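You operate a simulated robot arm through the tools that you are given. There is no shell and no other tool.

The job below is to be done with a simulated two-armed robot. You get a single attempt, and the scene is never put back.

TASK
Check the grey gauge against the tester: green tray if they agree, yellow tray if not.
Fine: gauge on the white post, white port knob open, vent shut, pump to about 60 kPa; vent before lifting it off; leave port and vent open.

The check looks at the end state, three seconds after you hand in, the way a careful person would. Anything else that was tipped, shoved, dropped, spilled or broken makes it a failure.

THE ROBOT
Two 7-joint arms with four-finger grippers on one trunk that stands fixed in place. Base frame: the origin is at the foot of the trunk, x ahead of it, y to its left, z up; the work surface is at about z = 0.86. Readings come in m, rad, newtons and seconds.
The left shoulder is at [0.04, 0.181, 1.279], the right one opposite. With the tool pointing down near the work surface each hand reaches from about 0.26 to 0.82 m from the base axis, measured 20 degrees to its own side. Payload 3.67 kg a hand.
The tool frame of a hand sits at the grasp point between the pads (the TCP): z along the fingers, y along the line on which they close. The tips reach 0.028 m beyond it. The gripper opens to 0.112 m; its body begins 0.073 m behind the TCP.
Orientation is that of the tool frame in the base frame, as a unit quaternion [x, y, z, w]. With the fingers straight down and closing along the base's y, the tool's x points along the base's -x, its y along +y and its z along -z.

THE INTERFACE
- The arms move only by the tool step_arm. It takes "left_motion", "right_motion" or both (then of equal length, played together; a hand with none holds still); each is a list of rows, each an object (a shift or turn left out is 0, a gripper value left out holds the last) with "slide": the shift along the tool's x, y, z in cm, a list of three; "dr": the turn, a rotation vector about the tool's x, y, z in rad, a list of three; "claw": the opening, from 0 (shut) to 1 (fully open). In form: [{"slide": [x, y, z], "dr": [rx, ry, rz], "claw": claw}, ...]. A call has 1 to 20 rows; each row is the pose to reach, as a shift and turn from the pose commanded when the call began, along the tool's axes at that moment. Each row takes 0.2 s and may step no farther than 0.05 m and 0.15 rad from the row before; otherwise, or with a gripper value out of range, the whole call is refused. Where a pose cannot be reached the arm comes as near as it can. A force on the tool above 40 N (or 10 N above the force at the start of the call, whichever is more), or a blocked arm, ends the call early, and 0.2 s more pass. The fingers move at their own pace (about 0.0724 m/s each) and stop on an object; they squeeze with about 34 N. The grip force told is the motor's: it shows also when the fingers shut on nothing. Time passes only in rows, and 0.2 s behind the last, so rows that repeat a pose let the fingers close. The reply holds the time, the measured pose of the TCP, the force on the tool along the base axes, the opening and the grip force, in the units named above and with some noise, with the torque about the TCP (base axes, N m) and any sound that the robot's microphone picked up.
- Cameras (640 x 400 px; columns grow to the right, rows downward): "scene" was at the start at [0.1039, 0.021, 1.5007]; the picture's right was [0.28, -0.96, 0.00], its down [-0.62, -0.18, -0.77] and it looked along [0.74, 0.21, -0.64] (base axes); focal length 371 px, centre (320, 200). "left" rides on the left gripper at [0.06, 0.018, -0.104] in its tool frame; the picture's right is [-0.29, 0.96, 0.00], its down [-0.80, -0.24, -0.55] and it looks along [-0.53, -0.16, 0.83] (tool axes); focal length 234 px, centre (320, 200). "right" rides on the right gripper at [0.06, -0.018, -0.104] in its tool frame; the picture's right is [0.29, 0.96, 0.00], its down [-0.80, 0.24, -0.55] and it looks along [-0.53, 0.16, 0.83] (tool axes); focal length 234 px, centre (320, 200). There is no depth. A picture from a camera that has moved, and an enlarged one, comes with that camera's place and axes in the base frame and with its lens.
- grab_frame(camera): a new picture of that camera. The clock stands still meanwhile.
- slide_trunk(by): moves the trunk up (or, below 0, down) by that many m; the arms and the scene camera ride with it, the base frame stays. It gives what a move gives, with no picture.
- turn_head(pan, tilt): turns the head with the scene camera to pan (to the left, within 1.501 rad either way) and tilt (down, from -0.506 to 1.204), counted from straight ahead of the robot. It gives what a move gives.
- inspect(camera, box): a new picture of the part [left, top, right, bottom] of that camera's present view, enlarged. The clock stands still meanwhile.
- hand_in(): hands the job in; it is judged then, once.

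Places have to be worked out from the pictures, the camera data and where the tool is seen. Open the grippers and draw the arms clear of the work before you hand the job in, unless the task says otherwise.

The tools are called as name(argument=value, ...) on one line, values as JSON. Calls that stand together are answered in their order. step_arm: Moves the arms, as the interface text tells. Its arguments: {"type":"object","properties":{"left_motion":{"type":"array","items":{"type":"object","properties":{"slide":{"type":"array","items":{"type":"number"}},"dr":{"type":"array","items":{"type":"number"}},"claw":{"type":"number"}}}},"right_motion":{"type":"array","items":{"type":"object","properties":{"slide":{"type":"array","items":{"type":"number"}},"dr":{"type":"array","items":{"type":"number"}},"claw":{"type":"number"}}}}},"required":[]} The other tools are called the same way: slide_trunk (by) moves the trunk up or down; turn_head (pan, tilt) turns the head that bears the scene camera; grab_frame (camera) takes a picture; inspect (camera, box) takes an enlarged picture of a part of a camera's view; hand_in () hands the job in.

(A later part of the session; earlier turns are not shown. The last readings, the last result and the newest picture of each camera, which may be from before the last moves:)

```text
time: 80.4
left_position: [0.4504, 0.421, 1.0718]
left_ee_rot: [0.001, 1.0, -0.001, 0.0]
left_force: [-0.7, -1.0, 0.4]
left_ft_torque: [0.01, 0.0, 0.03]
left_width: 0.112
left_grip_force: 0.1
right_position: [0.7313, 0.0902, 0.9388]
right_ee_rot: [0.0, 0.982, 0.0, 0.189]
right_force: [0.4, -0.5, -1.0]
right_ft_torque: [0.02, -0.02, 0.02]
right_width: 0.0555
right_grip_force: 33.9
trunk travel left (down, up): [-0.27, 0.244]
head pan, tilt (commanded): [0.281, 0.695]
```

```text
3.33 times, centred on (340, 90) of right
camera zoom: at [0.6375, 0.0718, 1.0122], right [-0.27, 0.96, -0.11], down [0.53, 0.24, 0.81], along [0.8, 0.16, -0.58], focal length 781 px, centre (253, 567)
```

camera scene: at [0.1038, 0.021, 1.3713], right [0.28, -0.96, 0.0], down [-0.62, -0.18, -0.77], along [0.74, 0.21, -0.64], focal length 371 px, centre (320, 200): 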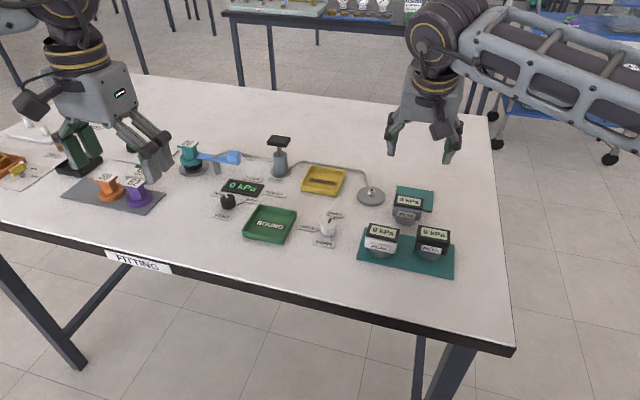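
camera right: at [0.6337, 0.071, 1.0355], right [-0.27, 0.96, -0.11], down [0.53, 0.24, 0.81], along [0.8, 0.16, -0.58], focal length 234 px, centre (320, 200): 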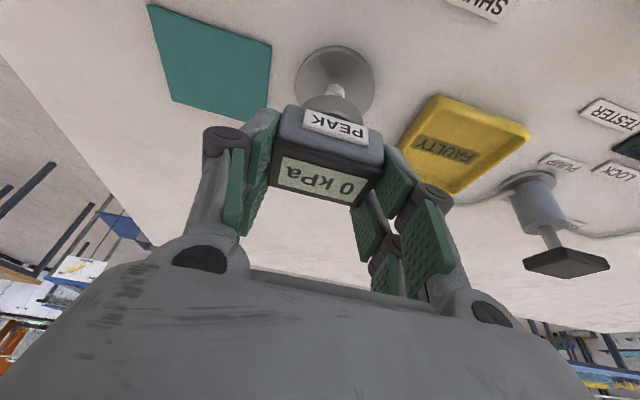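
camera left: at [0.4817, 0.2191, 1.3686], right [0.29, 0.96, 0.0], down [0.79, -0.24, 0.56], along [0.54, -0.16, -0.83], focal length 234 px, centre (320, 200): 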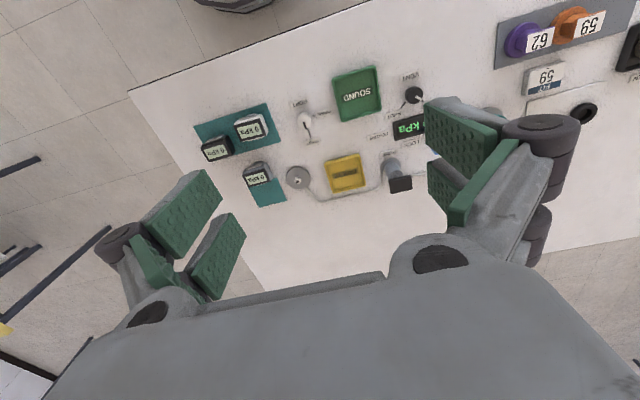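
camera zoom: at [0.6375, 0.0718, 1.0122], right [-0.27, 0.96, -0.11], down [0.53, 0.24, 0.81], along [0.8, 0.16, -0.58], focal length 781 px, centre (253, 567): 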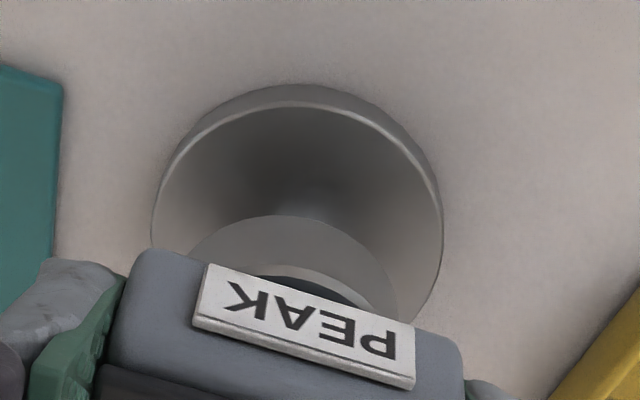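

Collar and post now align within ~1 mm in both views. I lower in small steps, watching force.

step_arm(right_motion=[{"slide": [0.19, 0, 0.46]}, {"slide": [0.37, 0, 0.93]}, {"slide": [0.37, 0, 0.93]}])

inspect(camera="scene", box=[350, 165, 420, 215])

```text
time: 81.2
left_position: [0.4514, 0.4195, 1.0713]
left_ee_rot: [0.001, 1.0, -0.001, 0.0]
left_force: [-0.3, 1.0, 0.3]
left_ft_torque: [0.0, -0.03, 0.02]
left_width: 0.1124
left_grip_force: 0.1
right_position: [0.7314, 0.0892, 0.928]
right_ee_rot: [0.0, 0.982, 0.0, 0.189]
right_force: [0.2, 0.2, -1.0]
right_ft_torque: [-0.01, -0.01, -0.01]
right_width: 0.0557
right_grip_force: 34.0
trunk travel left (down, up): [-0.27, 0.244]
head pan, tilt (commanded): [0.281, 0.695]
```

```text
8.00 times, centred on (385, 190) of scene
camera zoom: at [0.1039, 0.0212, 1.3713], right [0.28, -0.96, 0.0], down [-0.62, -0.18, -0.77], along [0.74, 0.21, -0.64], focal length 2968 px, centre (-200, 280)
```

zoom: 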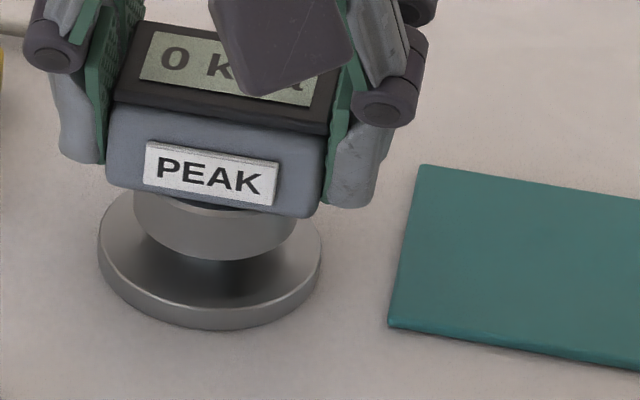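

No contact force with the collar already lower than the post top, so it's going on. I continue lowering in small steps.

step_arm(right_motion=[{"slide": [0.1, 0, 0.25]}, {"slide": [0.2, 0, 0.5]}, {"slide": [0.3, 0, 0.75]}, {"slide": [0.3, 0, 0.75]}])

inspect(camera="scene", box=[350, 165, 420, 215])

```text
time: 82.2
left_position: [0.4513, 0.4204, 1.0718]
left_ee_rot: [0.001, 1.0, 0.0, 0.0]
left_force: [0.3, 0.4, 0.1]
left_ft_torque: [-0.01, 0.0, 0.0]
left_width: 0.1121
left_grip_force: 0.0
right_position: [0.7321, 0.0906, 0.9196]
right_ee_rot: [0.0, 0.982, 0.0, 0.19]
right_force: [0.6, -0.4, -1.8]
right_ft_torque: [-0.04, -0.03, 0.02]
right_width: 0.0556
right_grip_force: 34.4
trunk travel left (down, up): [-0.27, 0.244]
head pan, tilt (commanded): [0.281, 0.695]
```

```text
8.00 times, centred on (385, 190) of scene
camera zoom: at [0.104, 0.0212, 1.3713], right [0.28, -0.96, 0.0], down [-0.62, -0.18, -0.77], along [0.74, 0.21, -0.64], focal length 2968 px, centre (-200, 280)
```

zoom: 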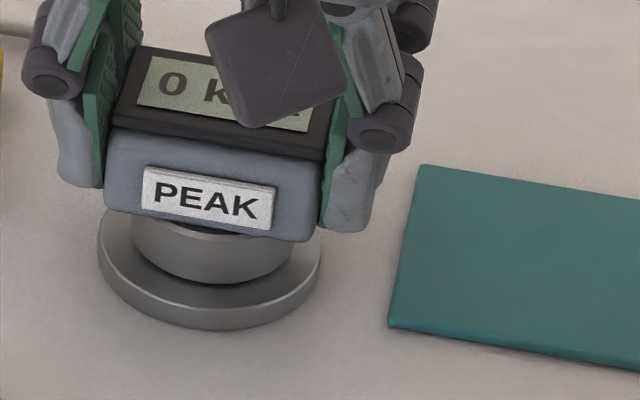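

Almost seated. I lower a couple more millimetres to feel the seat.

step_arm(right_motion=[{"slide": [0.06, 0, 0.14]}, {"slide": [0.11, 0, 0.28]}, {"slide": [0.11, 0, 0.28]}])

inspect(camera="scene", box=[350, 165, 420, 215])

```text
time: 83.0
left_position: [0.4492, 0.4204, 1.0734]
left_ee_rot: [0.001, 1.0, 0.0, 0.0]
left_force: [0.2, -0.7, -0.6]
left_ft_torque: [-0.01, 0.03, 0.0]
left_width: 0.1122
left_grip_force: 0.0
right_position: [0.7307, 0.0893, 0.9192]
right_ee_rot: [-0.001, 0.982, 0.0, 0.191]
right_force: [3.4, 0.9, 12.6]
right_ft_torque: [-0.08, 0.08, 0.01]
right_width: 0.0554
right_grip_force: 33.6
trunk travel left (down, up): [-0.27, 0.244]
head pan, tilt (commanded): [0.281, 0.695]
```

```text
8.00 times, centred on (385, 190) of scene
camera zoom: at [0.1027, 0.0212, 1.3715], right [0.28, -0.96, 0.0], down [-0.61, -0.18, -0.77], along [0.74, 0.21, -0.64], focal length 2968 px, centre (-200, 280)
```

zoom: 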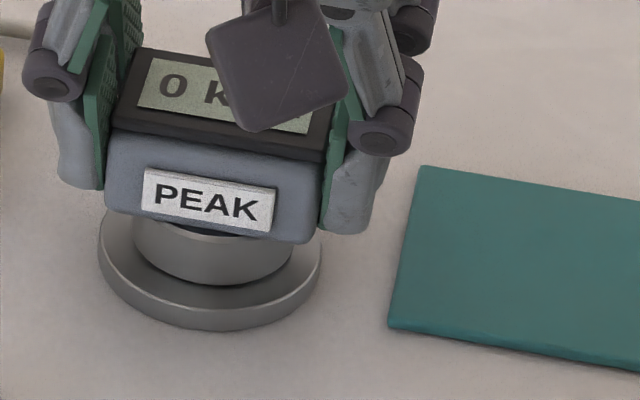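

Seated on the disc (12 N contact). I open the fingers moderately and back out along the finger direction.

step_arm(right_motion=[{"claw": 0.6}, {"claw": 0.68}, {"claw": 0.68}, {"slide": [0, 0, -1], "claw": 0.68}, {"slide": [0, 0, -2.5], "claw": 0.68}, {"slide": [0, 0, -4.5], "claw": 0.68}, {"slide": [0, 0, -7], "claw": 0.68}, {"slide": [0, 0, -10], "claw": 0.68}, {"slide": [0, 0, -10], "claw": 0.68}])

inspect(camera="scene", box=[310, 120, 430, 220])

grab_frame(camera="right")

```text
time: 85.0
left_position: [0.4508, 0.4197, 1.0719]
left_ee_rot: [0.002, 1.0, 0.0, -0.001]
left_force: [-0.7, 0.5, 0.0]
left_ft_torque: [0.02, 0.01, 0.0]
left_width: 0.1121
left_grip_force: 0.1
right_position: [0.6937, 0.089, 1.0086]
right_ee_rot: [0.0, 0.982, 0.0, 0.19]
right_force: [-0.5, -0.3, -0.4]
right_ft_torque: [-0.01, 0.0, 0.0]
right_width: 0.0761
right_grip_force: 0.0
trunk travel left (down, up): [-0.27, 0.244]
head pan, tilt (commanded): [0.281, 0.695]
```

```text
4.00 times, centred on (370, 170) of scene
camera zoom: at [0.1044, 0.0212, 1.3712], right [0.28, -0.96, 0.0], down [-0.62, -0.18, -0.77], along [0.74, 0.21, -0.64], focal length 1484 px, centre (120, 320)
```

zoom: 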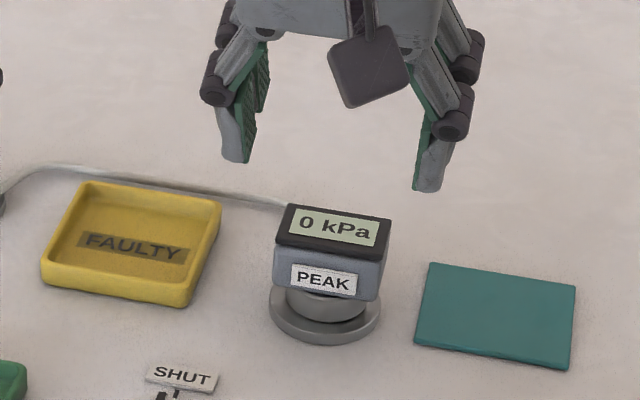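

```text
taken
camera right: at [0.5999, 0.0715, 1.0839], right [-0.27, 0.96, -0.11], down [0.53, 0.24, 0.81], along [0.8, 0.16, -0.58], focal length 234 px, centre (320, 200)
```

right: 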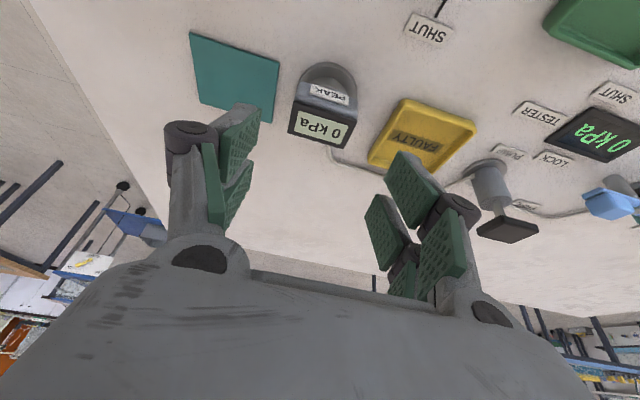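

The gauge is seated upright on the post. Next the port knob: I level the right hand and move it above the white knob at about [0.604,0.148].

step_arm(right_motion=[{"dr": [0, 0.1, 0]}, {"dr": [0, 0.2, 0]}, {"dr": [0, 0.3, 0]}, {"dr": [0, 0.382, 0]}, {"dr": [0, 0.382, 0]}])

step_arm(right_motion=[{"slide": [2, 1.2, 0], "claw": 0.55}, {"slide": [4, 2.5, 0]}, {"slide": [6, 4, 0]}, {"slide": [8, 5.2, 0.5]}, {"slide": [8.9, 5.8, 1.5]}, {"slide": [8.9, 5.8, 2]}, {"slide": [8.9, 5.8, 2]}])

grab_frame(camera="right")

inspect(camera="scene", box=[260, 130, 400, 260])

```text
time: 86.2
left_position: [0.4502, 0.4192, 1.0726]
left_ee_rot: [0.0, 1.0, 0.0, 0.001]
left_force: [0.3, 0.5, 0.0]
left_ft_torque: [-0.02, -0.01, 0.0]
left_width: 0.1121
left_grip_force: 0.1
right_position: [0.6953, 0.0895, 1.0098]
right_ee_rot: [0.0, 1.0, 0.0, -0.001]
right_force: [0.7, -0.5, 0.0]
right_ft_torque: [0.05, -0.03, 0.02]
right_width: 0.0764
right_grip_force: 0.0
trunk travel left (down, up): [-0.27, 0.244]
head pan, tilt (commanded): [0.281, 0.695]
```

```text
time: 87.8
left_position: [0.4507, 0.4208, 1.0719]
left_ee_rot: [0.001, 1.0, 0.0, 0.001]
left_force: [0.9, -0.2, 0.6]
left_ft_torque: [0.02, -0.01, -0.01]
left_width: 0.1122
left_grip_force: 0.0
right_position: [0.6057, 0.1483, 0.9901]
right_ee_rot: [0.0, 1.0, 0.0, 0.0]
right_force: [-0.6, -0.2, 0.0]
right_ft_torque: [0.01, 0.0, 0.02]
right_width: 0.0616
right_grip_force: 0.1
trunk travel left (down, up): [-0.27, 0.244]
head pan, tilt (commanded): [0.281, 0.695]
```

```text
taken
camera right: at [0.5455, 0.1305, 1.0938], right [-0.29, 0.96, 0.0], down [0.8, 0.24, 0.55], along [0.53, 0.16, -0.83], focal length 234 px, centre (320, 200)
```

right: 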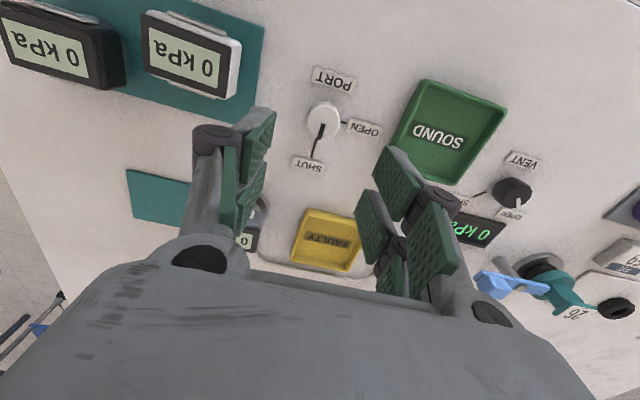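

```text
3.08 times, centred on (330, 195) of scene
camera zoom: at [0.1038, 0.0212, 1.3713], right [0.28, -0.96, 0.0], down [-0.62, -0.18, -0.77], along [0.74, 0.21, -0.64], focal length 1142 px, centre (289, 215)
```

zoom: 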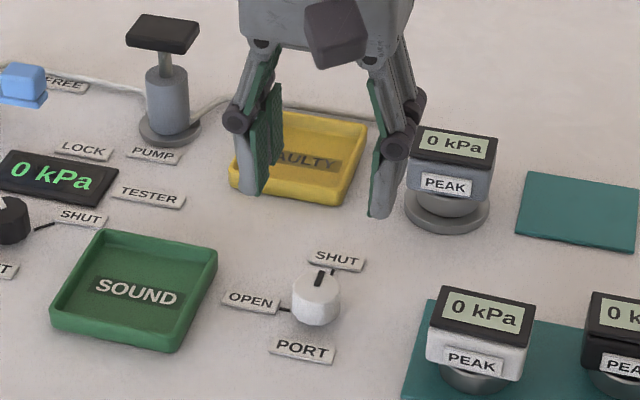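

I zoom in on the knob from the wrist camera to refine its centre.

inspect(camera="right", box=[270, 60, 400, 190])

inspect(camera="scene", box=[295, 205, 355, 250])

```text
3.08 times, centred on (335, 125) of right
camera zoom: at [0.5455, 0.1305, 1.0938], right [-0.29, 0.96, 0.0], down [0.8, 0.24, 0.55], along [0.53, 0.16, -0.83], focal length 720 px, centre (274, 431)
```

zoom: 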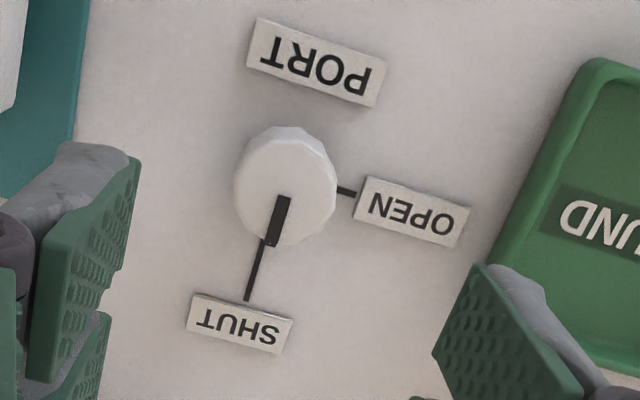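

```text
8.89 times, centred on (325, 228) of scene
camera zoom: at [0.1038, 0.0212, 1.3713], right [0.28, -0.96, 0.0], down [-0.62, -0.18, -0.77], along [0.74, 0.21, -0.64], focal length 3298 px, centre (276, -44)
```

zoom: 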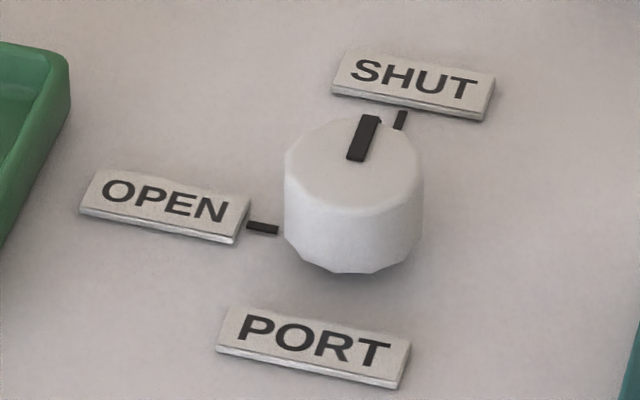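

Knob centre estimates: x 0.598–0.604, y≈0.149. I lower to just above the knob (z≈0.925) and compare against the tool centre directly in the wrist view.

step_arm(right_motion=[{"slide": [0.2, 0.1, 2]}, {"slide": [0.4, 0.1, 4]}, {"slide": [0.4, 0.1, 5.5]}, {"slide": [0.4, 0.1, 6.5]}, {"slide": [0.4, 0.1, 6.5]}, {"slide": [0.4, 0.1, 6.5]}])

inspect(camera="right", box=[220, 80, 420, 280])

inspect(camera="scene", box=[280, 160, 380, 250])

```text
time: 89.2
left_position: [0.4524, 0.4204, 1.0721]
left_ee_rot: [0.0, 1.0, 0.0, -0.001]
left_force: [-0.1, 0.7, 0.0]
left_ft_torque: [0.0, 0.04, 0.02]
left_width: 0.1119
left_grip_force: 0.1
right_position: [0.6014, 0.1477, 0.9254]
right_ee_rot: [0.0, 1.0, 0.0, -0.001]
right_force: [-0.2, 0.1, -0.4]
right_ft_torque: [-0.01, 0.01, -0.04]
right_width: 0.0617
right_grip_force: 0.1
trunk travel left (down, up): [-0.27, 0.244]
head pan, tilt (commanded): [0.281, 0.695]
```

```text
2.00 times, centred on (320, 180) of right
camera zoom: at [0.5416, 0.1308, 1.0288], right [-0.29, 0.96, 0.0], down [0.8, 0.24, 0.55], along [0.53, 0.16, -0.83], focal length 468 px, centre (320, 240)
```

zoom: 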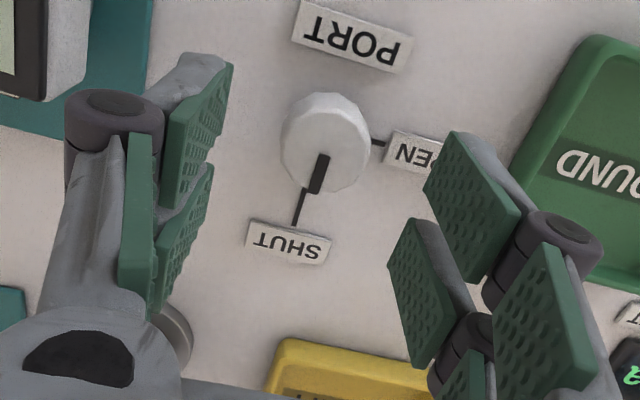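

```text
4.44 times, centred on (330, 205) of scene
camera zoom: at [0.104, 0.0212, 1.3713], right [0.28, -0.96, 0.0], down [-0.62, -0.18, -0.77], along [0.74, 0.21, -0.64], focal length 1649 px, centre (276, 178)
```

zoom: 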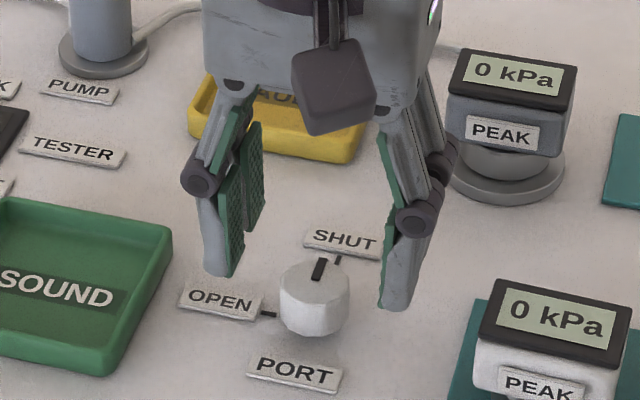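

Knob centre ≈[0.601,0.151]. I shift 3 mm in y, narrow the opening a bit, and lower to TCP z≈0.897 around the knob.

step_arm(right_motion=[{"slide": [0, 0.3, 0], "claw": 0.45}, {"slide": [0, 0.3, 0], "claw": 0.45}, {"slide": [0, 0.3, 1.0], "claw": 0.45}, {"slide": [0, 0.3, 2.0], "claw": 0.45}, {"slide": [0, 0.3, 2.85], "claw": 0.45}, {"slide": [0, 0.3, 2.85], "claw": 0.45}])

inspect(camera="right", box=[220, 80, 420, 280])

inspect(camera="scene", box=[280, 170, 380, 260])

```text
time: 90.6
left_position: [0.4516, 0.4203, 1.0723]
left_ee_rot: [0.0, 1.0, 0.001, 0.0]
left_force: [-0.3, 0.3, -0.2]
left_ft_torque: [-0.02, 0.0, 0.0]
left_width: 0.1117
left_grip_force: 0.1
right_position: [0.6006, 0.1522, 0.8961]
right_ee_rot: [0.0, 1.0, 0.0, 0.0]
right_force: [0.4, -0.2, -1.5]
right_ft_torque: [0.01, 0.0, 0.01]
right_width: 0.0502
right_grip_force: 0.1
trunk travel left (down, up): [-0.27, 0.244]
head pan, tilt (commanded): [0.281, 0.695]
```

```text
2.00 times, centred on (320, 180) of right
camera zoom: at [0.5411, 0.1339, 1.0002], right [-0.29, 0.96, 0.0], down [0.8, 0.24, 0.55], along [0.53, 0.16, -0.83], focal length 468 px, centre (320, 240)
```

zoom: 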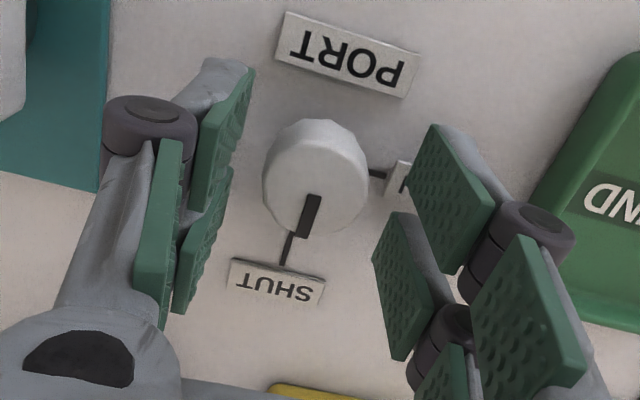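

```text
4.44 times, centred on (330, 215) of scene
camera zoom: at [0.1038, 0.0213, 1.3713], right [0.28, -0.96, 0.0], down [-0.62, -0.18, -0.77], along [0.74, 0.21, -0.64], focal length 1649 px, centre (276, 133)
```

zoom: 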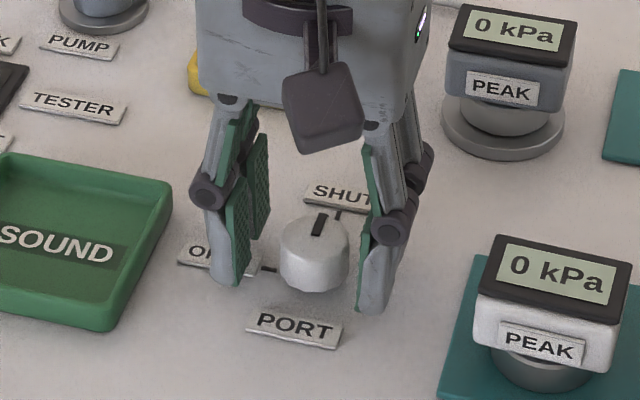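

Well centred. I close the fingers on the port knob.

step_arm(right_motion=[{"claw": 0.25}, {"claw": 0.1}, {"claw": 0.1}, {"claw": 0.1}])

inspect(camera="right", box=[220, 80, 420, 280])

```text
time: 91.6
left_position: [0.4506, 0.4191, 1.0715]
left_ee_rot: [0.001, 1.0, 0.0, 0.001]
left_force: [-0.2, -0.2, -0.5]
left_ft_torque: [0.03, 0.01, 0.01]
left_width: 0.1121
left_grip_force: 0.1
right_position: [0.6014, 0.1505, 0.8974]
right_ee_rot: [-0.001, 1.0, 0.0, -0.002]
right_force: [-2.7, -9.3, -1.4]
right_ft_torque: [-0.34, 0.11, 0.04]
right_width: 0.0278
right_grip_force: 45.3
trunk travel left (down, up): [-0.27, 0.244]
head pan, tilt (commanded): [0.281, 0.695]
```

```text
2.00 times, centred on (320, 180) of right
camera zoom: at [0.5412, 0.1323, 1.0002], right [-0.29, 0.96, 0.0], down [0.8, 0.24, 0.55], along [0.53, 0.16, -0.83], focal length 468 px, centre (320, 240)
```

zoom: 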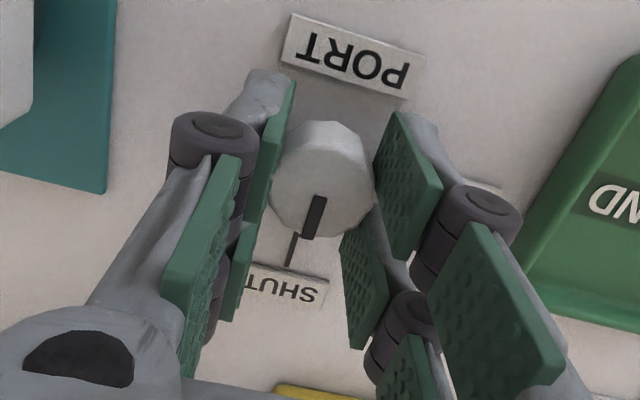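

Gripped (27.8 mm), slight side pull: the knob is ~1.5 mm to −y of commanded. I relax that offset and start turning counter‑clockwise (seen from above) toward OPEN.

step_arm(right_motion=[{"slide": [0, -0.12, 0]}, {"slide": [0, -0.12, 0], "dr": [0, 0, -0.1]}, {"slide": [0, -0.12, 0], "dr": [0, 0, -0.2]}, {"slide": [0, -0.12, 0], "dr": [0, 0, -0.3]}, {"slide": [0, -0.12, 0], "dr": [0, 0, -0.4]}, {"slide": [0, -0.12, 0], "dr": [0, 0, -0.5]}, {"slide": [0, -0.12, 0], "dr": [0, 0, -0.5]}])

inspect(camera="right", box=[220, 80, 420, 280])

inspect(camera="scene", box=[280, 170, 380, 260])

```text
time: 93.2
left_position: [0.4514, 0.4202, 1.0725]
left_ee_rot: [0.0, 1.0, 0.0, 0.0]
left_force: [0.1, 0.1, -0.1]
left_ft_torque: [0.02, -0.04, 0.0]
left_width: 0.1121
left_grip_force: 0.0
right_position: [0.6013, 0.1509, 0.8967]
right_ee_rot: [-0.248, 0.969, 0.0, -0.001]
right_force: [-3.8, -5.2, -8.0]
right_ft_torque: [0.26, -0.37, -0.02]
right_width: 0.0275
right_grip_force: 44.9
trunk travel left (down, up): [-0.27, 0.244]
head pan, tilt (commanded): [0.281, 0.695]
```

```text
2.00 times, centred on (320, 180) of right
camera zoom: at [0.5571, 0.1061, 1.0002], right [-0.71, 0.7, 0.0], down [0.58, 0.59, 0.55], along [0.39, 0.4, -0.83], focal length 468 px, centre (320, 240)
```

zoom: 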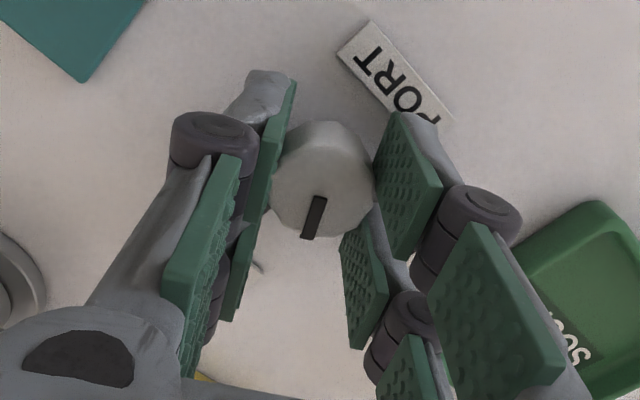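

```text
4.44 times, centred on (330, 215) of scene
camera zoom: at [0.1041, 0.0209, 1.3712], right [0.28, -0.96, 0.0], down [-0.62, -0.18, -0.77], along [0.74, 0.21, -0.64], focal length 1649 px, centre (276, 133)
```

zoom: 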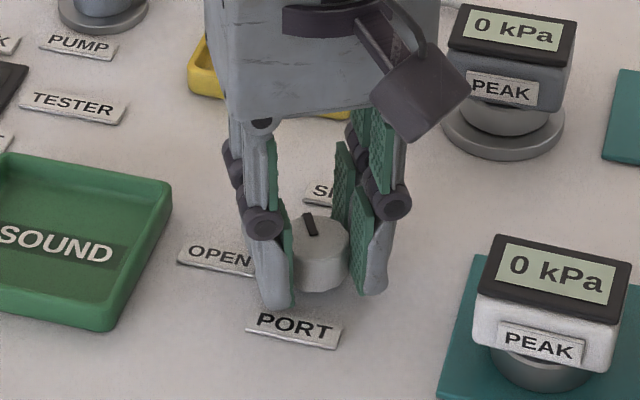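

The knob turns with the hand. I continue to −1.57 rad total.

step_arm(right_motion=[{"dr": [0, 0, -0.12]}, {"dr": [0, 0, -0.24]}, {"dr": [0, 0, -0.36]}, {"dr": [0, 0, -0.48]}, {"dr": [0, 0, -0.6]}, {"dr": [0, 0, -0.72]}, {"dr": [0, 0, -0.84]}, {"dr": [0, 0, -0.96]}, {"dr": [0, 0, -1.05]}, {"dr": [0, 0, -1.05]}])

inspect(camera="right", box=[220, 80, 420, 280])

inspect(camera="scene", box=[280, 170, 380, 260])

```text
time: 94.8
left_position: [0.4507, 0.4193, 1.0724]
left_ee_rot: [0.001, 1.0, 0.0, 0.001]
left_force: [0.6, 0.8, -0.9]
left_ft_torque: [0.01, 0.03, 0.02]
left_width: 0.1119
left_grip_force: 0.1
right_position: [0.5992, 0.1513, 0.8952]
right_ee_rot: [-0.462, 0.887, -0.008, 0.018]
right_force: [-13.8, -13.3, 9.6]
right_ft_torque: [0.85, -0.19, -0.03]
right_width: 0.0278
right_grip_force: 45.1
right hand out of reach, approached as far as the arm can: row 4, 5, 6, 7, 8
trunk travel left (down, up): [-0.27, 0.244]
head pan, tilt (commanded): [0.281, 0.695]
stopped in row 8 (right hand): the force on the tool passed its limit at 79 N (the readings are from after the stop); the commanded pose is now the measured one
```

```text
2.00 times, centred on (320, 180) of right
camera zoom: at [0.5754, 0.0911, 0.9978], right [-0.95, 0.31, -0.04], down [0.24, 0.79, 0.57], along [0.21, 0.53, -0.82], focal length 468 px, centre (320, 240)
```

zoom: 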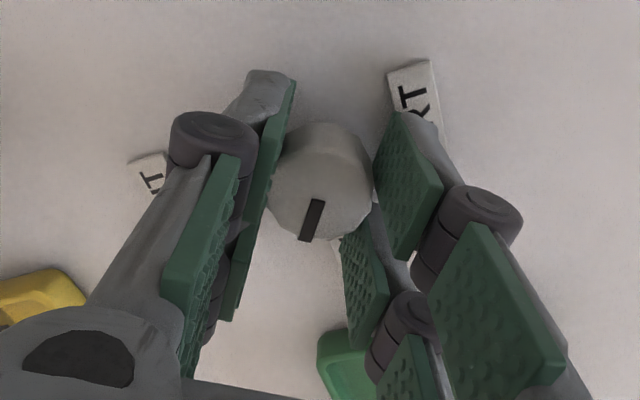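

```text
4.44 times, centred on (330, 215) of scene
camera zoom: at [0.103, 0.0198, 1.3715], right [0.28, -0.96, 0.0], down [-0.61, -0.18, -0.77], along [0.74, 0.21, -0.64], focal length 1649 px, centre (276, 133)
```

zoom: 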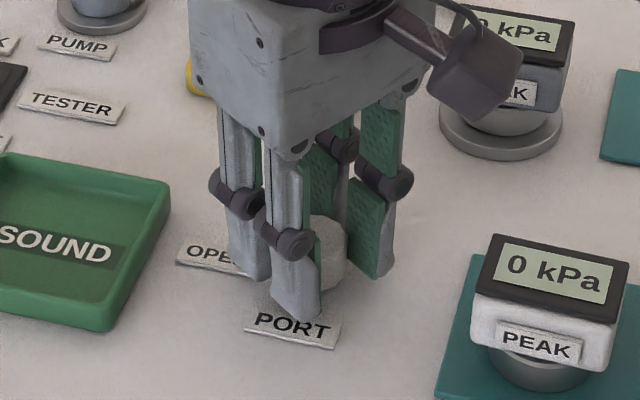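

The wrist hit its rotation stop after ~0.96 rad (knob followed about 55°). I release, rise, re-square the hand at yaw 0, and will re-grip for the remaining ~0.6 rad.

step_arm(right_motion=[{"claw": 0.3}, {"claw": 0.45}, {"claw": 0.45}, {"slide": [0, 0, -1.0], "claw": 0.45}, {"slide": [0, 0, -2.5], "claw": 0.45}, {"slide": [0, 0, -4.5], "claw": 0.45}, {"slide": [0, 0, -4.5], "claw": 0.45}])

inspect(camera="scene", box=[280, 170, 380, 260])

```text
time: 96.4
left_position: [0.4511, 0.4208, 1.0713]
left_ee_rot: [0.001, 1.0, -0.001, 0.0]
left_force: [-0.2, -0.5, 0.1]
left_ft_torque: [0.03, -0.02, -0.02]
left_width: 0.112
left_grip_force: 0.0
right_position: [0.5993, 0.1516, 0.9394]
right_ee_rot: [-0.462, 0.887, -0.007, 0.02]
right_force: [-0.9, -0.2, 0.0]
right_ft_torque: [-0.01, -0.02, -0.01]
right_width: 0.0504
right_grip_force: 0.0
trunk travel left (down, up): [-0.27, 0.244]
head pan, tilt (commanded): [0.281, 0.695]
```

```text
4.44 times, centred on (330, 215) of scene
camera zoom: at [0.1041, 0.0212, 1.3712], right [0.28, -0.96, 0.0], down [-0.62, -0.18, -0.77], along [0.74, 0.21, -0.64], focal length 1649 px, centre (276, 133)
```

zoom: 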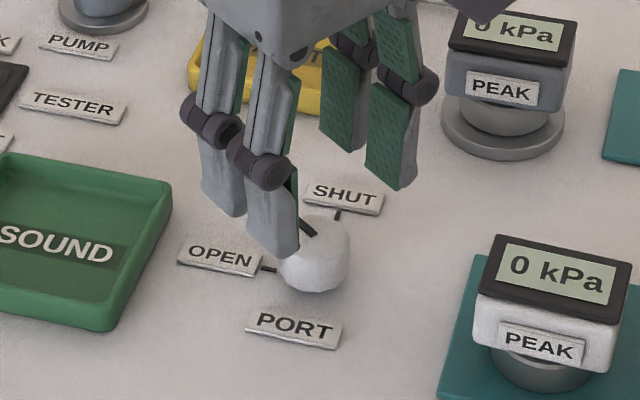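

Released cleanly with the knob now partway to OPEN. I rotate the hand back to yaw 0.

step_arm(right_motion=[{"dr": [-0.002, 0.006, 0.137]}, {"dr": [-0.004, 0.012, 0.274]}, {"dr": [-0.006, 0.018, 0.411]}, {"dr": [-0.008, 0.024, 0.548]}, {"dr": [-0.01, 0.03, 0.685]}, {"dr": [-0.012, 0.036, 0.822]}, {"dr": [-0.0145, 0.0416, 0.96]}, {"dr": [-0.0145, 0.0416, 0.96]}, {"dr": [-0.0145, 0.0416, 0.96]}])

inspect(camera="right", box=[220, 80, 420, 280])

inspect(camera="scene", box=[295, 205, 355, 250])

```text
time: 98.4
left_position: [0.4505, 0.4206, 1.0719]
left_ee_rot: [0.002, 1.0, 0.0, 0.0]
left_force: [0.1, -0.9, 0.0]
left_ft_torque: [-0.02, 0.0, 0.0]
left_width: 0.1121
left_grip_force: 0.1
right_position: [0.599, 0.1517, 0.9391]
right_ee_rot: [0.0, 1.0, 0.0, 0.001]
right_force: [-0.3, -0.4, -0.7]
right_ft_torque: [-0.02, 0.04, -0.02]
right_width: 0.0507
right_grip_force: 0.0
trunk travel left (down, up): [-0.27, 0.244]
head pan, tilt (commanded): [0.281, 0.695]
```

```text
2.00 times, centred on (320, 180) of right
camera zoom: at [0.5386, 0.1346, 1.0428], right [-0.29, 0.96, 0.0], down [0.8, 0.24, 0.56], along [0.53, 0.16, -0.83], focal length 468 px, centre (320, 240)
```

zoom: 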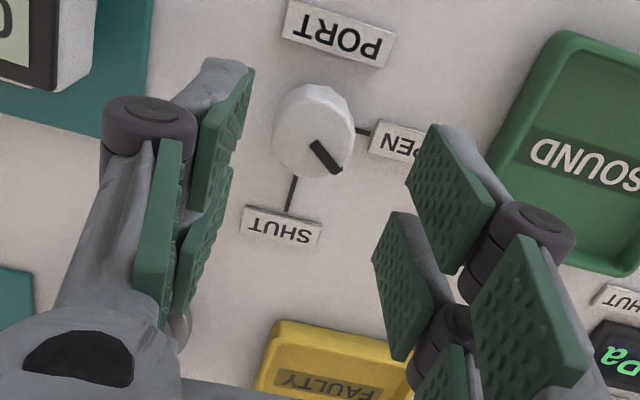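

```text
8.89 times, centred on (325, 228) of scene
camera zoom: at [0.1039, 0.0212, 1.3713], right [0.28, -0.96, 0.0], down [-0.62, -0.18, -0.77], along [0.74, 0.21, -0.64], focal length 3298 px, centre (276, -44)
```

zoom: 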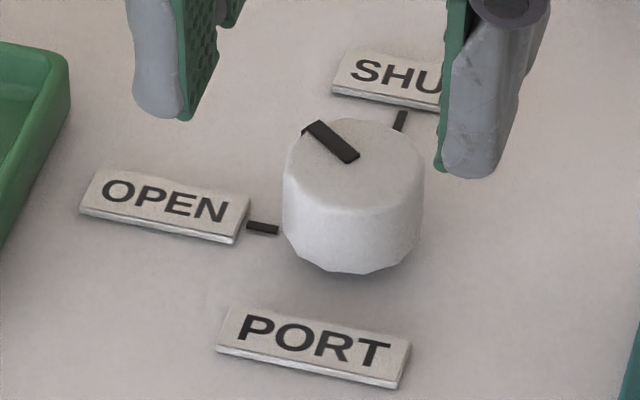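

Knob pointer is at ~52°; centre [0.601,0.150]. I yaw +0.2, lower around the knob and grip again.

step_arm(right_motion=[{"slide": [-0.18, -0.17, 0], "dr": [0, 0, 0.1]}, {"slide": [-0.18, -0.17, 1], "dr": [0, 0, 0.2]}, {"slide": [-0.18, -0.17, 2.2], "dr": [0, 0, 0.2]}, {"slide": [-0.18, -0.17, 3.4], "dr": [0, 0, 0.2]}, {"slide": [-0.18, -0.17, 4.25], "dr": [0, 0, 0.2]}, {"slide": [-0.18, -0.17, 4.25], "dr": [0, 0, 0.2]}, {"slide": [-0.18, -0.17, 4.25], "dr": [0, 0, 0.2], "claw": 0.25}, {"slide": [-0.18, -0.17, 4.25], "dr": [0, 0, 0.2], "claw": 0.1}, {"slide": [-0.18, -0.17, 4.25], "dr": [0, 0, 0.2], "claw": 0.1}, {"slide": [-0.18, -0.17, 4.25], "dr": [0, 0, 0.2], "claw": 0.1}])

inspect(camera="right", box=[220, 80, 420, 280])

```text
time: 100.6
left_position: [0.4513, 0.4201, 1.0726]
left_ee_rot: [0.001, 1.0, -0.001, 0.0]
left_force: [-0.5, 0.1, 0.1]
left_ft_torque: [0.01, 0.02, 0.02]
left_width: 0.1122
left_grip_force: 0.0
right_position: [0.6009, 0.1504, 0.8975]
right_ee_rot: [0.1, 0.995, 0.0, 0.001]
right_force: [-4.3, -5.5, -2.3]
right_ft_torque: [-0.25, 0.05, 0.01]
right_width: 0.0276
right_grip_force: 44.6
trunk travel left (down, up): [-0.27, 0.244]
head pan, tilt (commanded): [0.281, 0.695]
```

```text
2.00 times, centred on (320, 180) of right
camera zoom: at [0.538, 0.1444, 1.0003], right [-0.09, 1.0, 0.0], down [0.83, 0.08, 0.55], along [0.55, 0.05, -0.83], focal length 468 px, centre (320, 240)
```

zoom: 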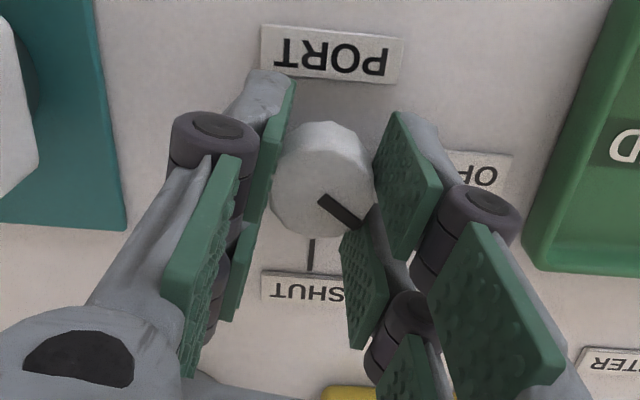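

Pointer reads ~53° from SHUT; about 0.65 rad more to OPEN. I turn on.

step_arm(right_motion=[{"dr": [0, 0, -0.1]}, {"dr": [0, 0, -0.2]}, {"dr": [0, 0, -0.3]}, {"dr": [0, 0, -0.4]}, {"dr": [0, 0, -0.5]}, {"dr": [0, 0, -0.58]}, {"dr": [0, 0, -0.65]}, {"dr": [0, 0, -0.65]}])

inspect(camera="right", box=[220, 80, 420, 280])

inspect(camera="scene", box=[295, 205, 355, 250])

```text
time: 102.4
left_position: [0.4509, 0.4212, 1.0723]
left_ee_rot: [0.002, 1.0, 0.0, 0.0]
left_force: [-0.1, 0.9, -1.1]
left_ft_torque: [-0.02, -0.01, 0.02]
left_width: 0.112
left_grip_force: 0.1
right_position: [0.6018, 0.1502, 0.8958]
right_ee_rot: [-0.223, 0.975, 0.0, 0.0]
right_force: [-8.2, -6.1, -8.5]
right_ft_torque: [-0.18, 0.36, -0.2]
right_width: 0.0275
right_grip_force: 45.0
trunk travel left (down, up): [-0.27, 0.244]
head pan, tilt (commanded): [0.281, 0.695]
```

```text
2.00 times, centred on (320, 180) of right
camera zoom: at [0.5541, 0.1081, 1.0003], right [-0.68, 0.74, 0.0], down [0.61, 0.56, 0.55], along [0.41, 0.38, -0.83], focal length 468 px, centre (320, 240)
```

zoom: 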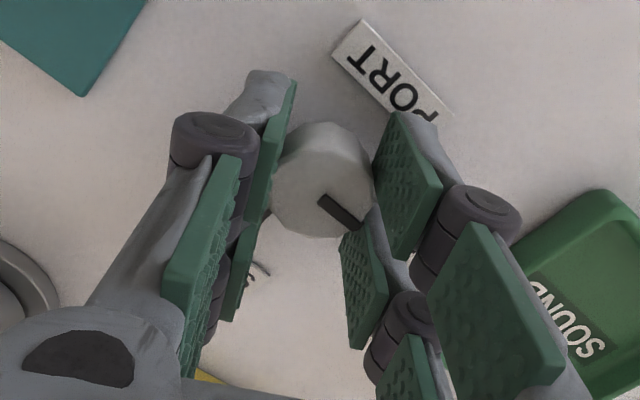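

```text
8.89 times, centred on (325, 228) of scene
camera zoom: at [0.1038, 0.0205, 1.3713], right [0.28, -0.96, 0.0], down [-0.62, -0.18, -0.77], along [0.74, 0.21, -0.64], focal length 3298 px, centre (276, -44)
```

zoom: 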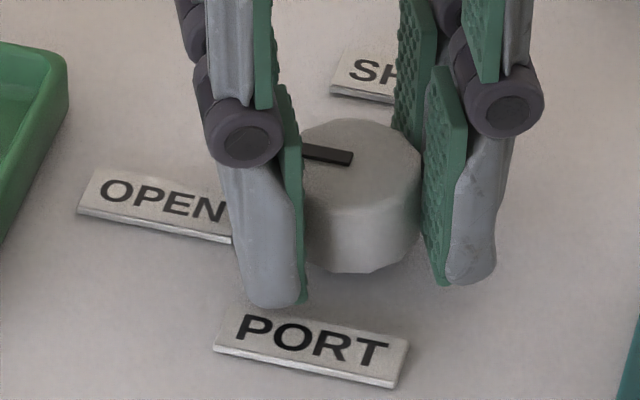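

The pointer is now at about 90° (OPEN). I release and rise to verify against the tick.

step_arm(right_motion=[{"claw": 0.3}, {"claw": 0.45}, {"claw": 0.45}, {"slide": [0, 0, -1.0]}, {"slide": [0, 0, -2.5]}, {"slide": [0, 0, -4.5]}, {"slide": [0, 0, -7]}, {"slide": [0, 0, -7]}])

inspect(camera="right", box=[220, 60, 420, 260])

inspect(camera="scene", box=[295, 205, 355, 250])

```text
time: 104.2
left_position: [0.4513, 0.4198, 1.0713]
left_ee_rot: [0.0, 1.0, -0.001, 0.0]
left_force: [0.4, 0.1, 0.9]
left_ft_torque: [-0.02, 0.02, 0.0]
left_width: 0.112
left_grip_force: 0.1
right_position: [0.6009, 0.15, 0.9679]
right_ee_rot: [-0.223, 0.975, 0.0, 0.001]
right_force: [0.9, 0.5, -0.2]
right_ft_torque: [0.0, 0.0, -0.02]
right_width: 0.0505
right_grip_force: 0.1
trunk travel left (down, up): [-0.27, 0.244]
head pan, tilt (commanded): [0.281, 0.695]
```

```text
2.00 times, centred on (320, 160) of right
camera zoom: at [0.5543, 0.1088, 1.0708], right [-0.68, 0.74, 0.0], down [0.61, 0.56, 0.55], along [0.41, 0.37, -0.83], focal length 468 px, centre (320, 280)
```

zoom: 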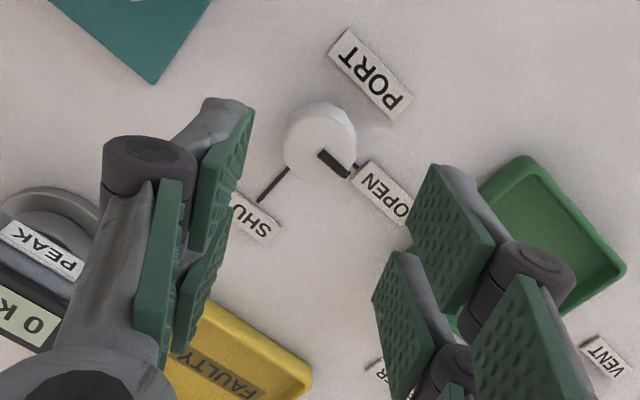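

```text
8.89 times, centred on (325, 228) of scene
camera zoom: at [0.1042, 0.0213, 1.3712], right [0.28, -0.96, 0.0], down [-0.62, -0.18, -0.77], along [0.74, 0.21, -0.64], focal length 3298 px, centre (276, -44)
```

zoom: 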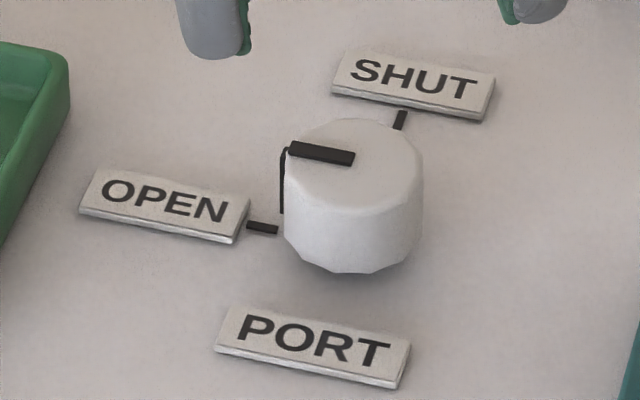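

Port is at OPEN. I move the right hand back to its parking spot (un-yawing it) and bring the left hand above the vent knob at about [0.617,0.370].

step_arm(right_motion=[{"slide": [0, 0, -2], "dr": [0, 0, 0.1]}, {"slide": [0, 0, -4], "dr": [0, 0, 0.2]}, {"slide": [0, 0, -6], "dr": [0, 0, 0.3]}, {"slide": [0, 0, -7], "dr": [0, 0, 0.4]}, {"slide": [0, 0, -7], "dr": [0, 0, 0.45]}, {"slide": [0, 0, -7], "dr": [0, 0, 0.45]}], left_motion=[{"slide": [-2.5, -0.8, 0]}, {"slide": [-5.5, -1.6, 0]}, {"slide": [-8.5, -2.4, 0.5]}, {"slide": [-11.5, -3.4, 2]}, {"slide": [-14.5, -4.4, 4]}, {"slide": [-16.5, -5, 6]}])

step_arm(right_motion=[{"slide": [0.5, -3, 0]}, {"slide": [1, -7, 0]}, {"slide": [1.5, -11, 0]}, {"slide": [2, -15, 0]}, {"slide": [2.5, -19, 0]}, {"slide": [3, -23, 0]}, {"slide": [3.5, -27, 0]}, {"slide": [4, -31, 0]}, {"slide": [4, -35, 0]}, {"slide": [4, -35, 0]}])

grab_frame(camera="left")

grab_frame(camera="scene")

```text
time: 105.6
left_position: [0.6168, 0.369, 1.0111]
left_ee_rot: [0.0, 1.0, -0.002, 0.0]
left_force: [0.3, 0.7, -0.7]
left_ft_torque: [0.02, 0.03, 0.0]
left_width: 0.1121
left_grip_force: 0.1
right_position: [0.6015, 0.1502, 1.0376]
right_ee_rot: [0.001, 1.0, 0.0, 0.0]
right_force: [0.2, -0.5, 0.4]
right_ft_torque: [-0.04, 0.01, 0.02]
right_width: 0.0505
right_grip_force: 0.1
trunk travel left (down, up): [-0.27, 0.244]
head pan, tilt (commanded): [0.281, 0.695]
```

```text
time: 107.8
left_position: [0.6161, 0.3711, 1.0123]
left_ee_rot: [0.0, 1.0, 0.0, 0.0]
left_force: [0.0, 0.5, 0.7]
left_ft_torque: [-0.02, -0.01, 0.03]
left_width: 0.1119
left_grip_force: 0.0
right_position: [0.5622, -0.1986, 1.0373]
right_ee_rot: [0.0, 1.0, 0.0, 0.001]
right_force: [-0.7, 1.1, -0.1]
right_ft_torque: [-0.01, 0.01, -0.01]
right_width: 0.0504
right_grip_force: 0.1
trunk travel left (down, up): [-0.27, 0.244]
head pan, tilt (commanded): [0.281, 0.695]
```

```text
taken
camera left: at [0.5569, 0.3888, 1.1172], right [0.29, 0.96, 0.0], down [0.8, -0.24, 0.55], along [0.53, -0.16, -0.83], focal length 234 px, centre (320, 200)
```

left: 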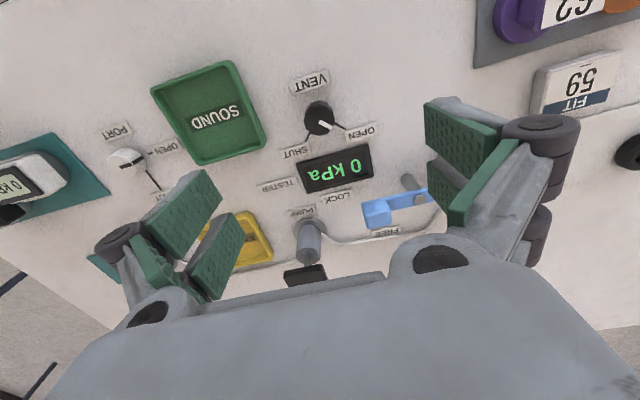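

```text
taken
camera scene: at [0.1041, 0.0221, 1.3712], right [0.28, -0.96, 0.0], down [-0.62, -0.18, -0.77], along [0.74, 0.21, -0.64], focal length 371 px, centre (320, 200)
```

scene: 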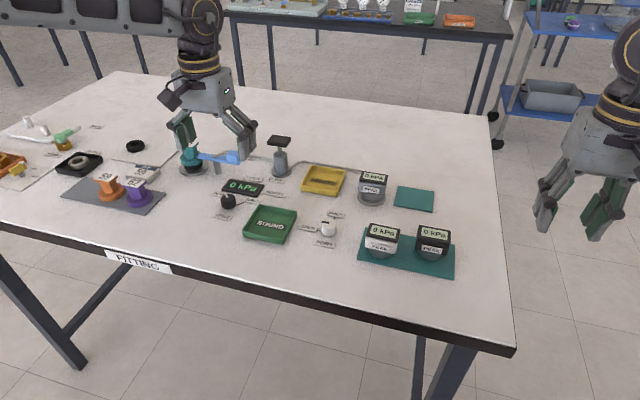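

I zoom in from the left wrist camera on the vent knob to fix its centre.

inspect(camera="left", box=[260, 60, 400, 200])

inspect(camera="scene", box=[195, 165, 275, 225])

```text
2.86 times, centred on (330, 130) of left
camera zoom: at [0.5569, 0.3888, 1.1172], right [0.29, 0.96, 0.0], down [0.8, -0.24, 0.55], along [0.53, -0.16, -0.83], focal length 669 px, centre (291, 400)
```

zoom: 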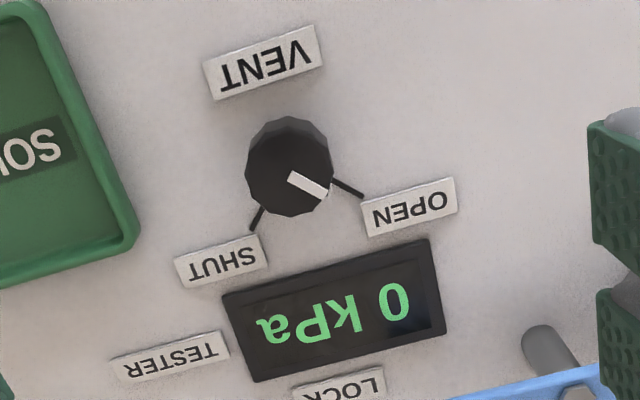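

```text
6.67 times, centred on (235, 195) of scene
camera zoom: at [0.1041, 0.0221, 1.3712], right [0.28, -0.96, 0.0], down [-0.62, -0.18, -0.77], along [0.74, 0.21, -0.64], focal length 2474 px, centre (887, 233)
```

zoom: 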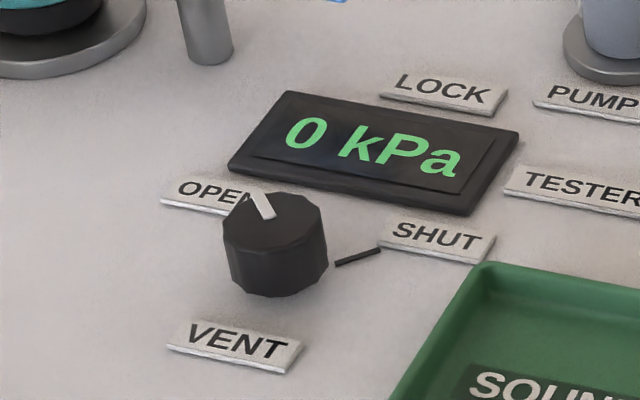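

Vent knob centre ≈[0.617,0.371]; pointer at +45° (OPEN), SHUT tick at −46°. I narrow the left gripper and lower to just above the knob.

step_arm(left_motion=[{"slide": [0, 0, 0], "claw": 0.45}, {"slide": [-0.05, 0, 2], "claw": 0.45}, {"slide": [-0.1, 0, 4], "claw": 0.45}, {"slide": [-0.1, 0, 6], "claw": 0.45}, {"slide": [-0.1, 0, 8], "claw": 0.45}, {"slide": [-0.1, 0, 8.7], "claw": 0.45}, {"slide": [-0.1, 0, 8.7], "claw": 0.45}])

inspect(camera="left", box=[220, 80, 420, 280])

inspect(camera="scene", box=[180, 130, 300, 230])

```text
time: 109.4
left_position: [0.6163, 0.37, 0.9248]
left_ee_rot: [0.002, 1.0, -0.001, 0.0]
left_force: [0.0, -0.5, 0.4]
left_ft_torque: [0.01, 0.03, -0.01]
left_width: 0.0502
left_grip_force: 0.0
right_position: [0.5607, -0.1983, 1.0369]
right_ee_rot: [0.0, 1.0, 0.0, 0.001]
right_force: [0.1, 1.3, -0.2]
right_ft_torque: [0.05, 0.0, 0.01]
right_width: 0.0503
right_grip_force: 0.0
trunk travel left (down, up): [-0.27, 0.244]
head pan, tilt (commanded): [0.281, 0.695]
```

```text
2.00 times, centred on (320, 180) of left
camera zoom: at [0.5575, 0.3881, 1.03], right [0.29, 0.96, 0.0], down [0.8, -0.24, 0.55], along [0.53, -0.16, -0.83], focal length 468 px, centre (320, 240)
```

zoom: 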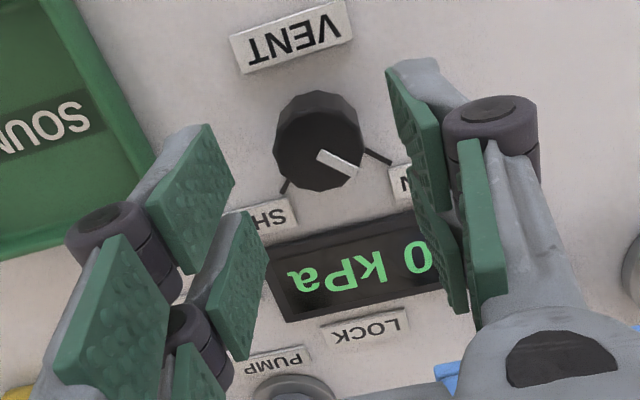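

```text
4.00 times, centred on (240, 180) of scene
camera zoom: at [0.104, 0.0211, 1.3713], right [0.28, -0.96, 0.0], down [-0.62, -0.18, -0.77], along [0.74, 0.21, -0.64], focal length 1484 px, centre (640, 280)
```

zoom: 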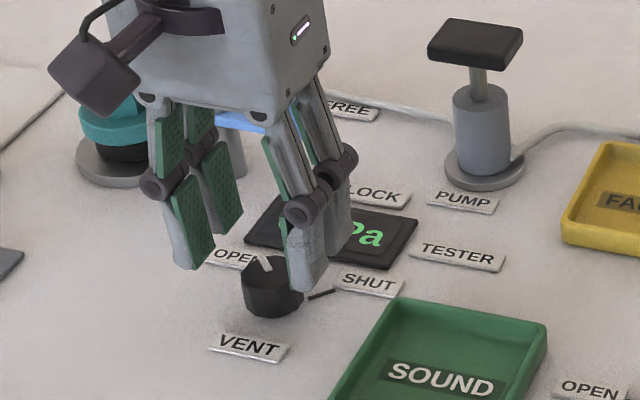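

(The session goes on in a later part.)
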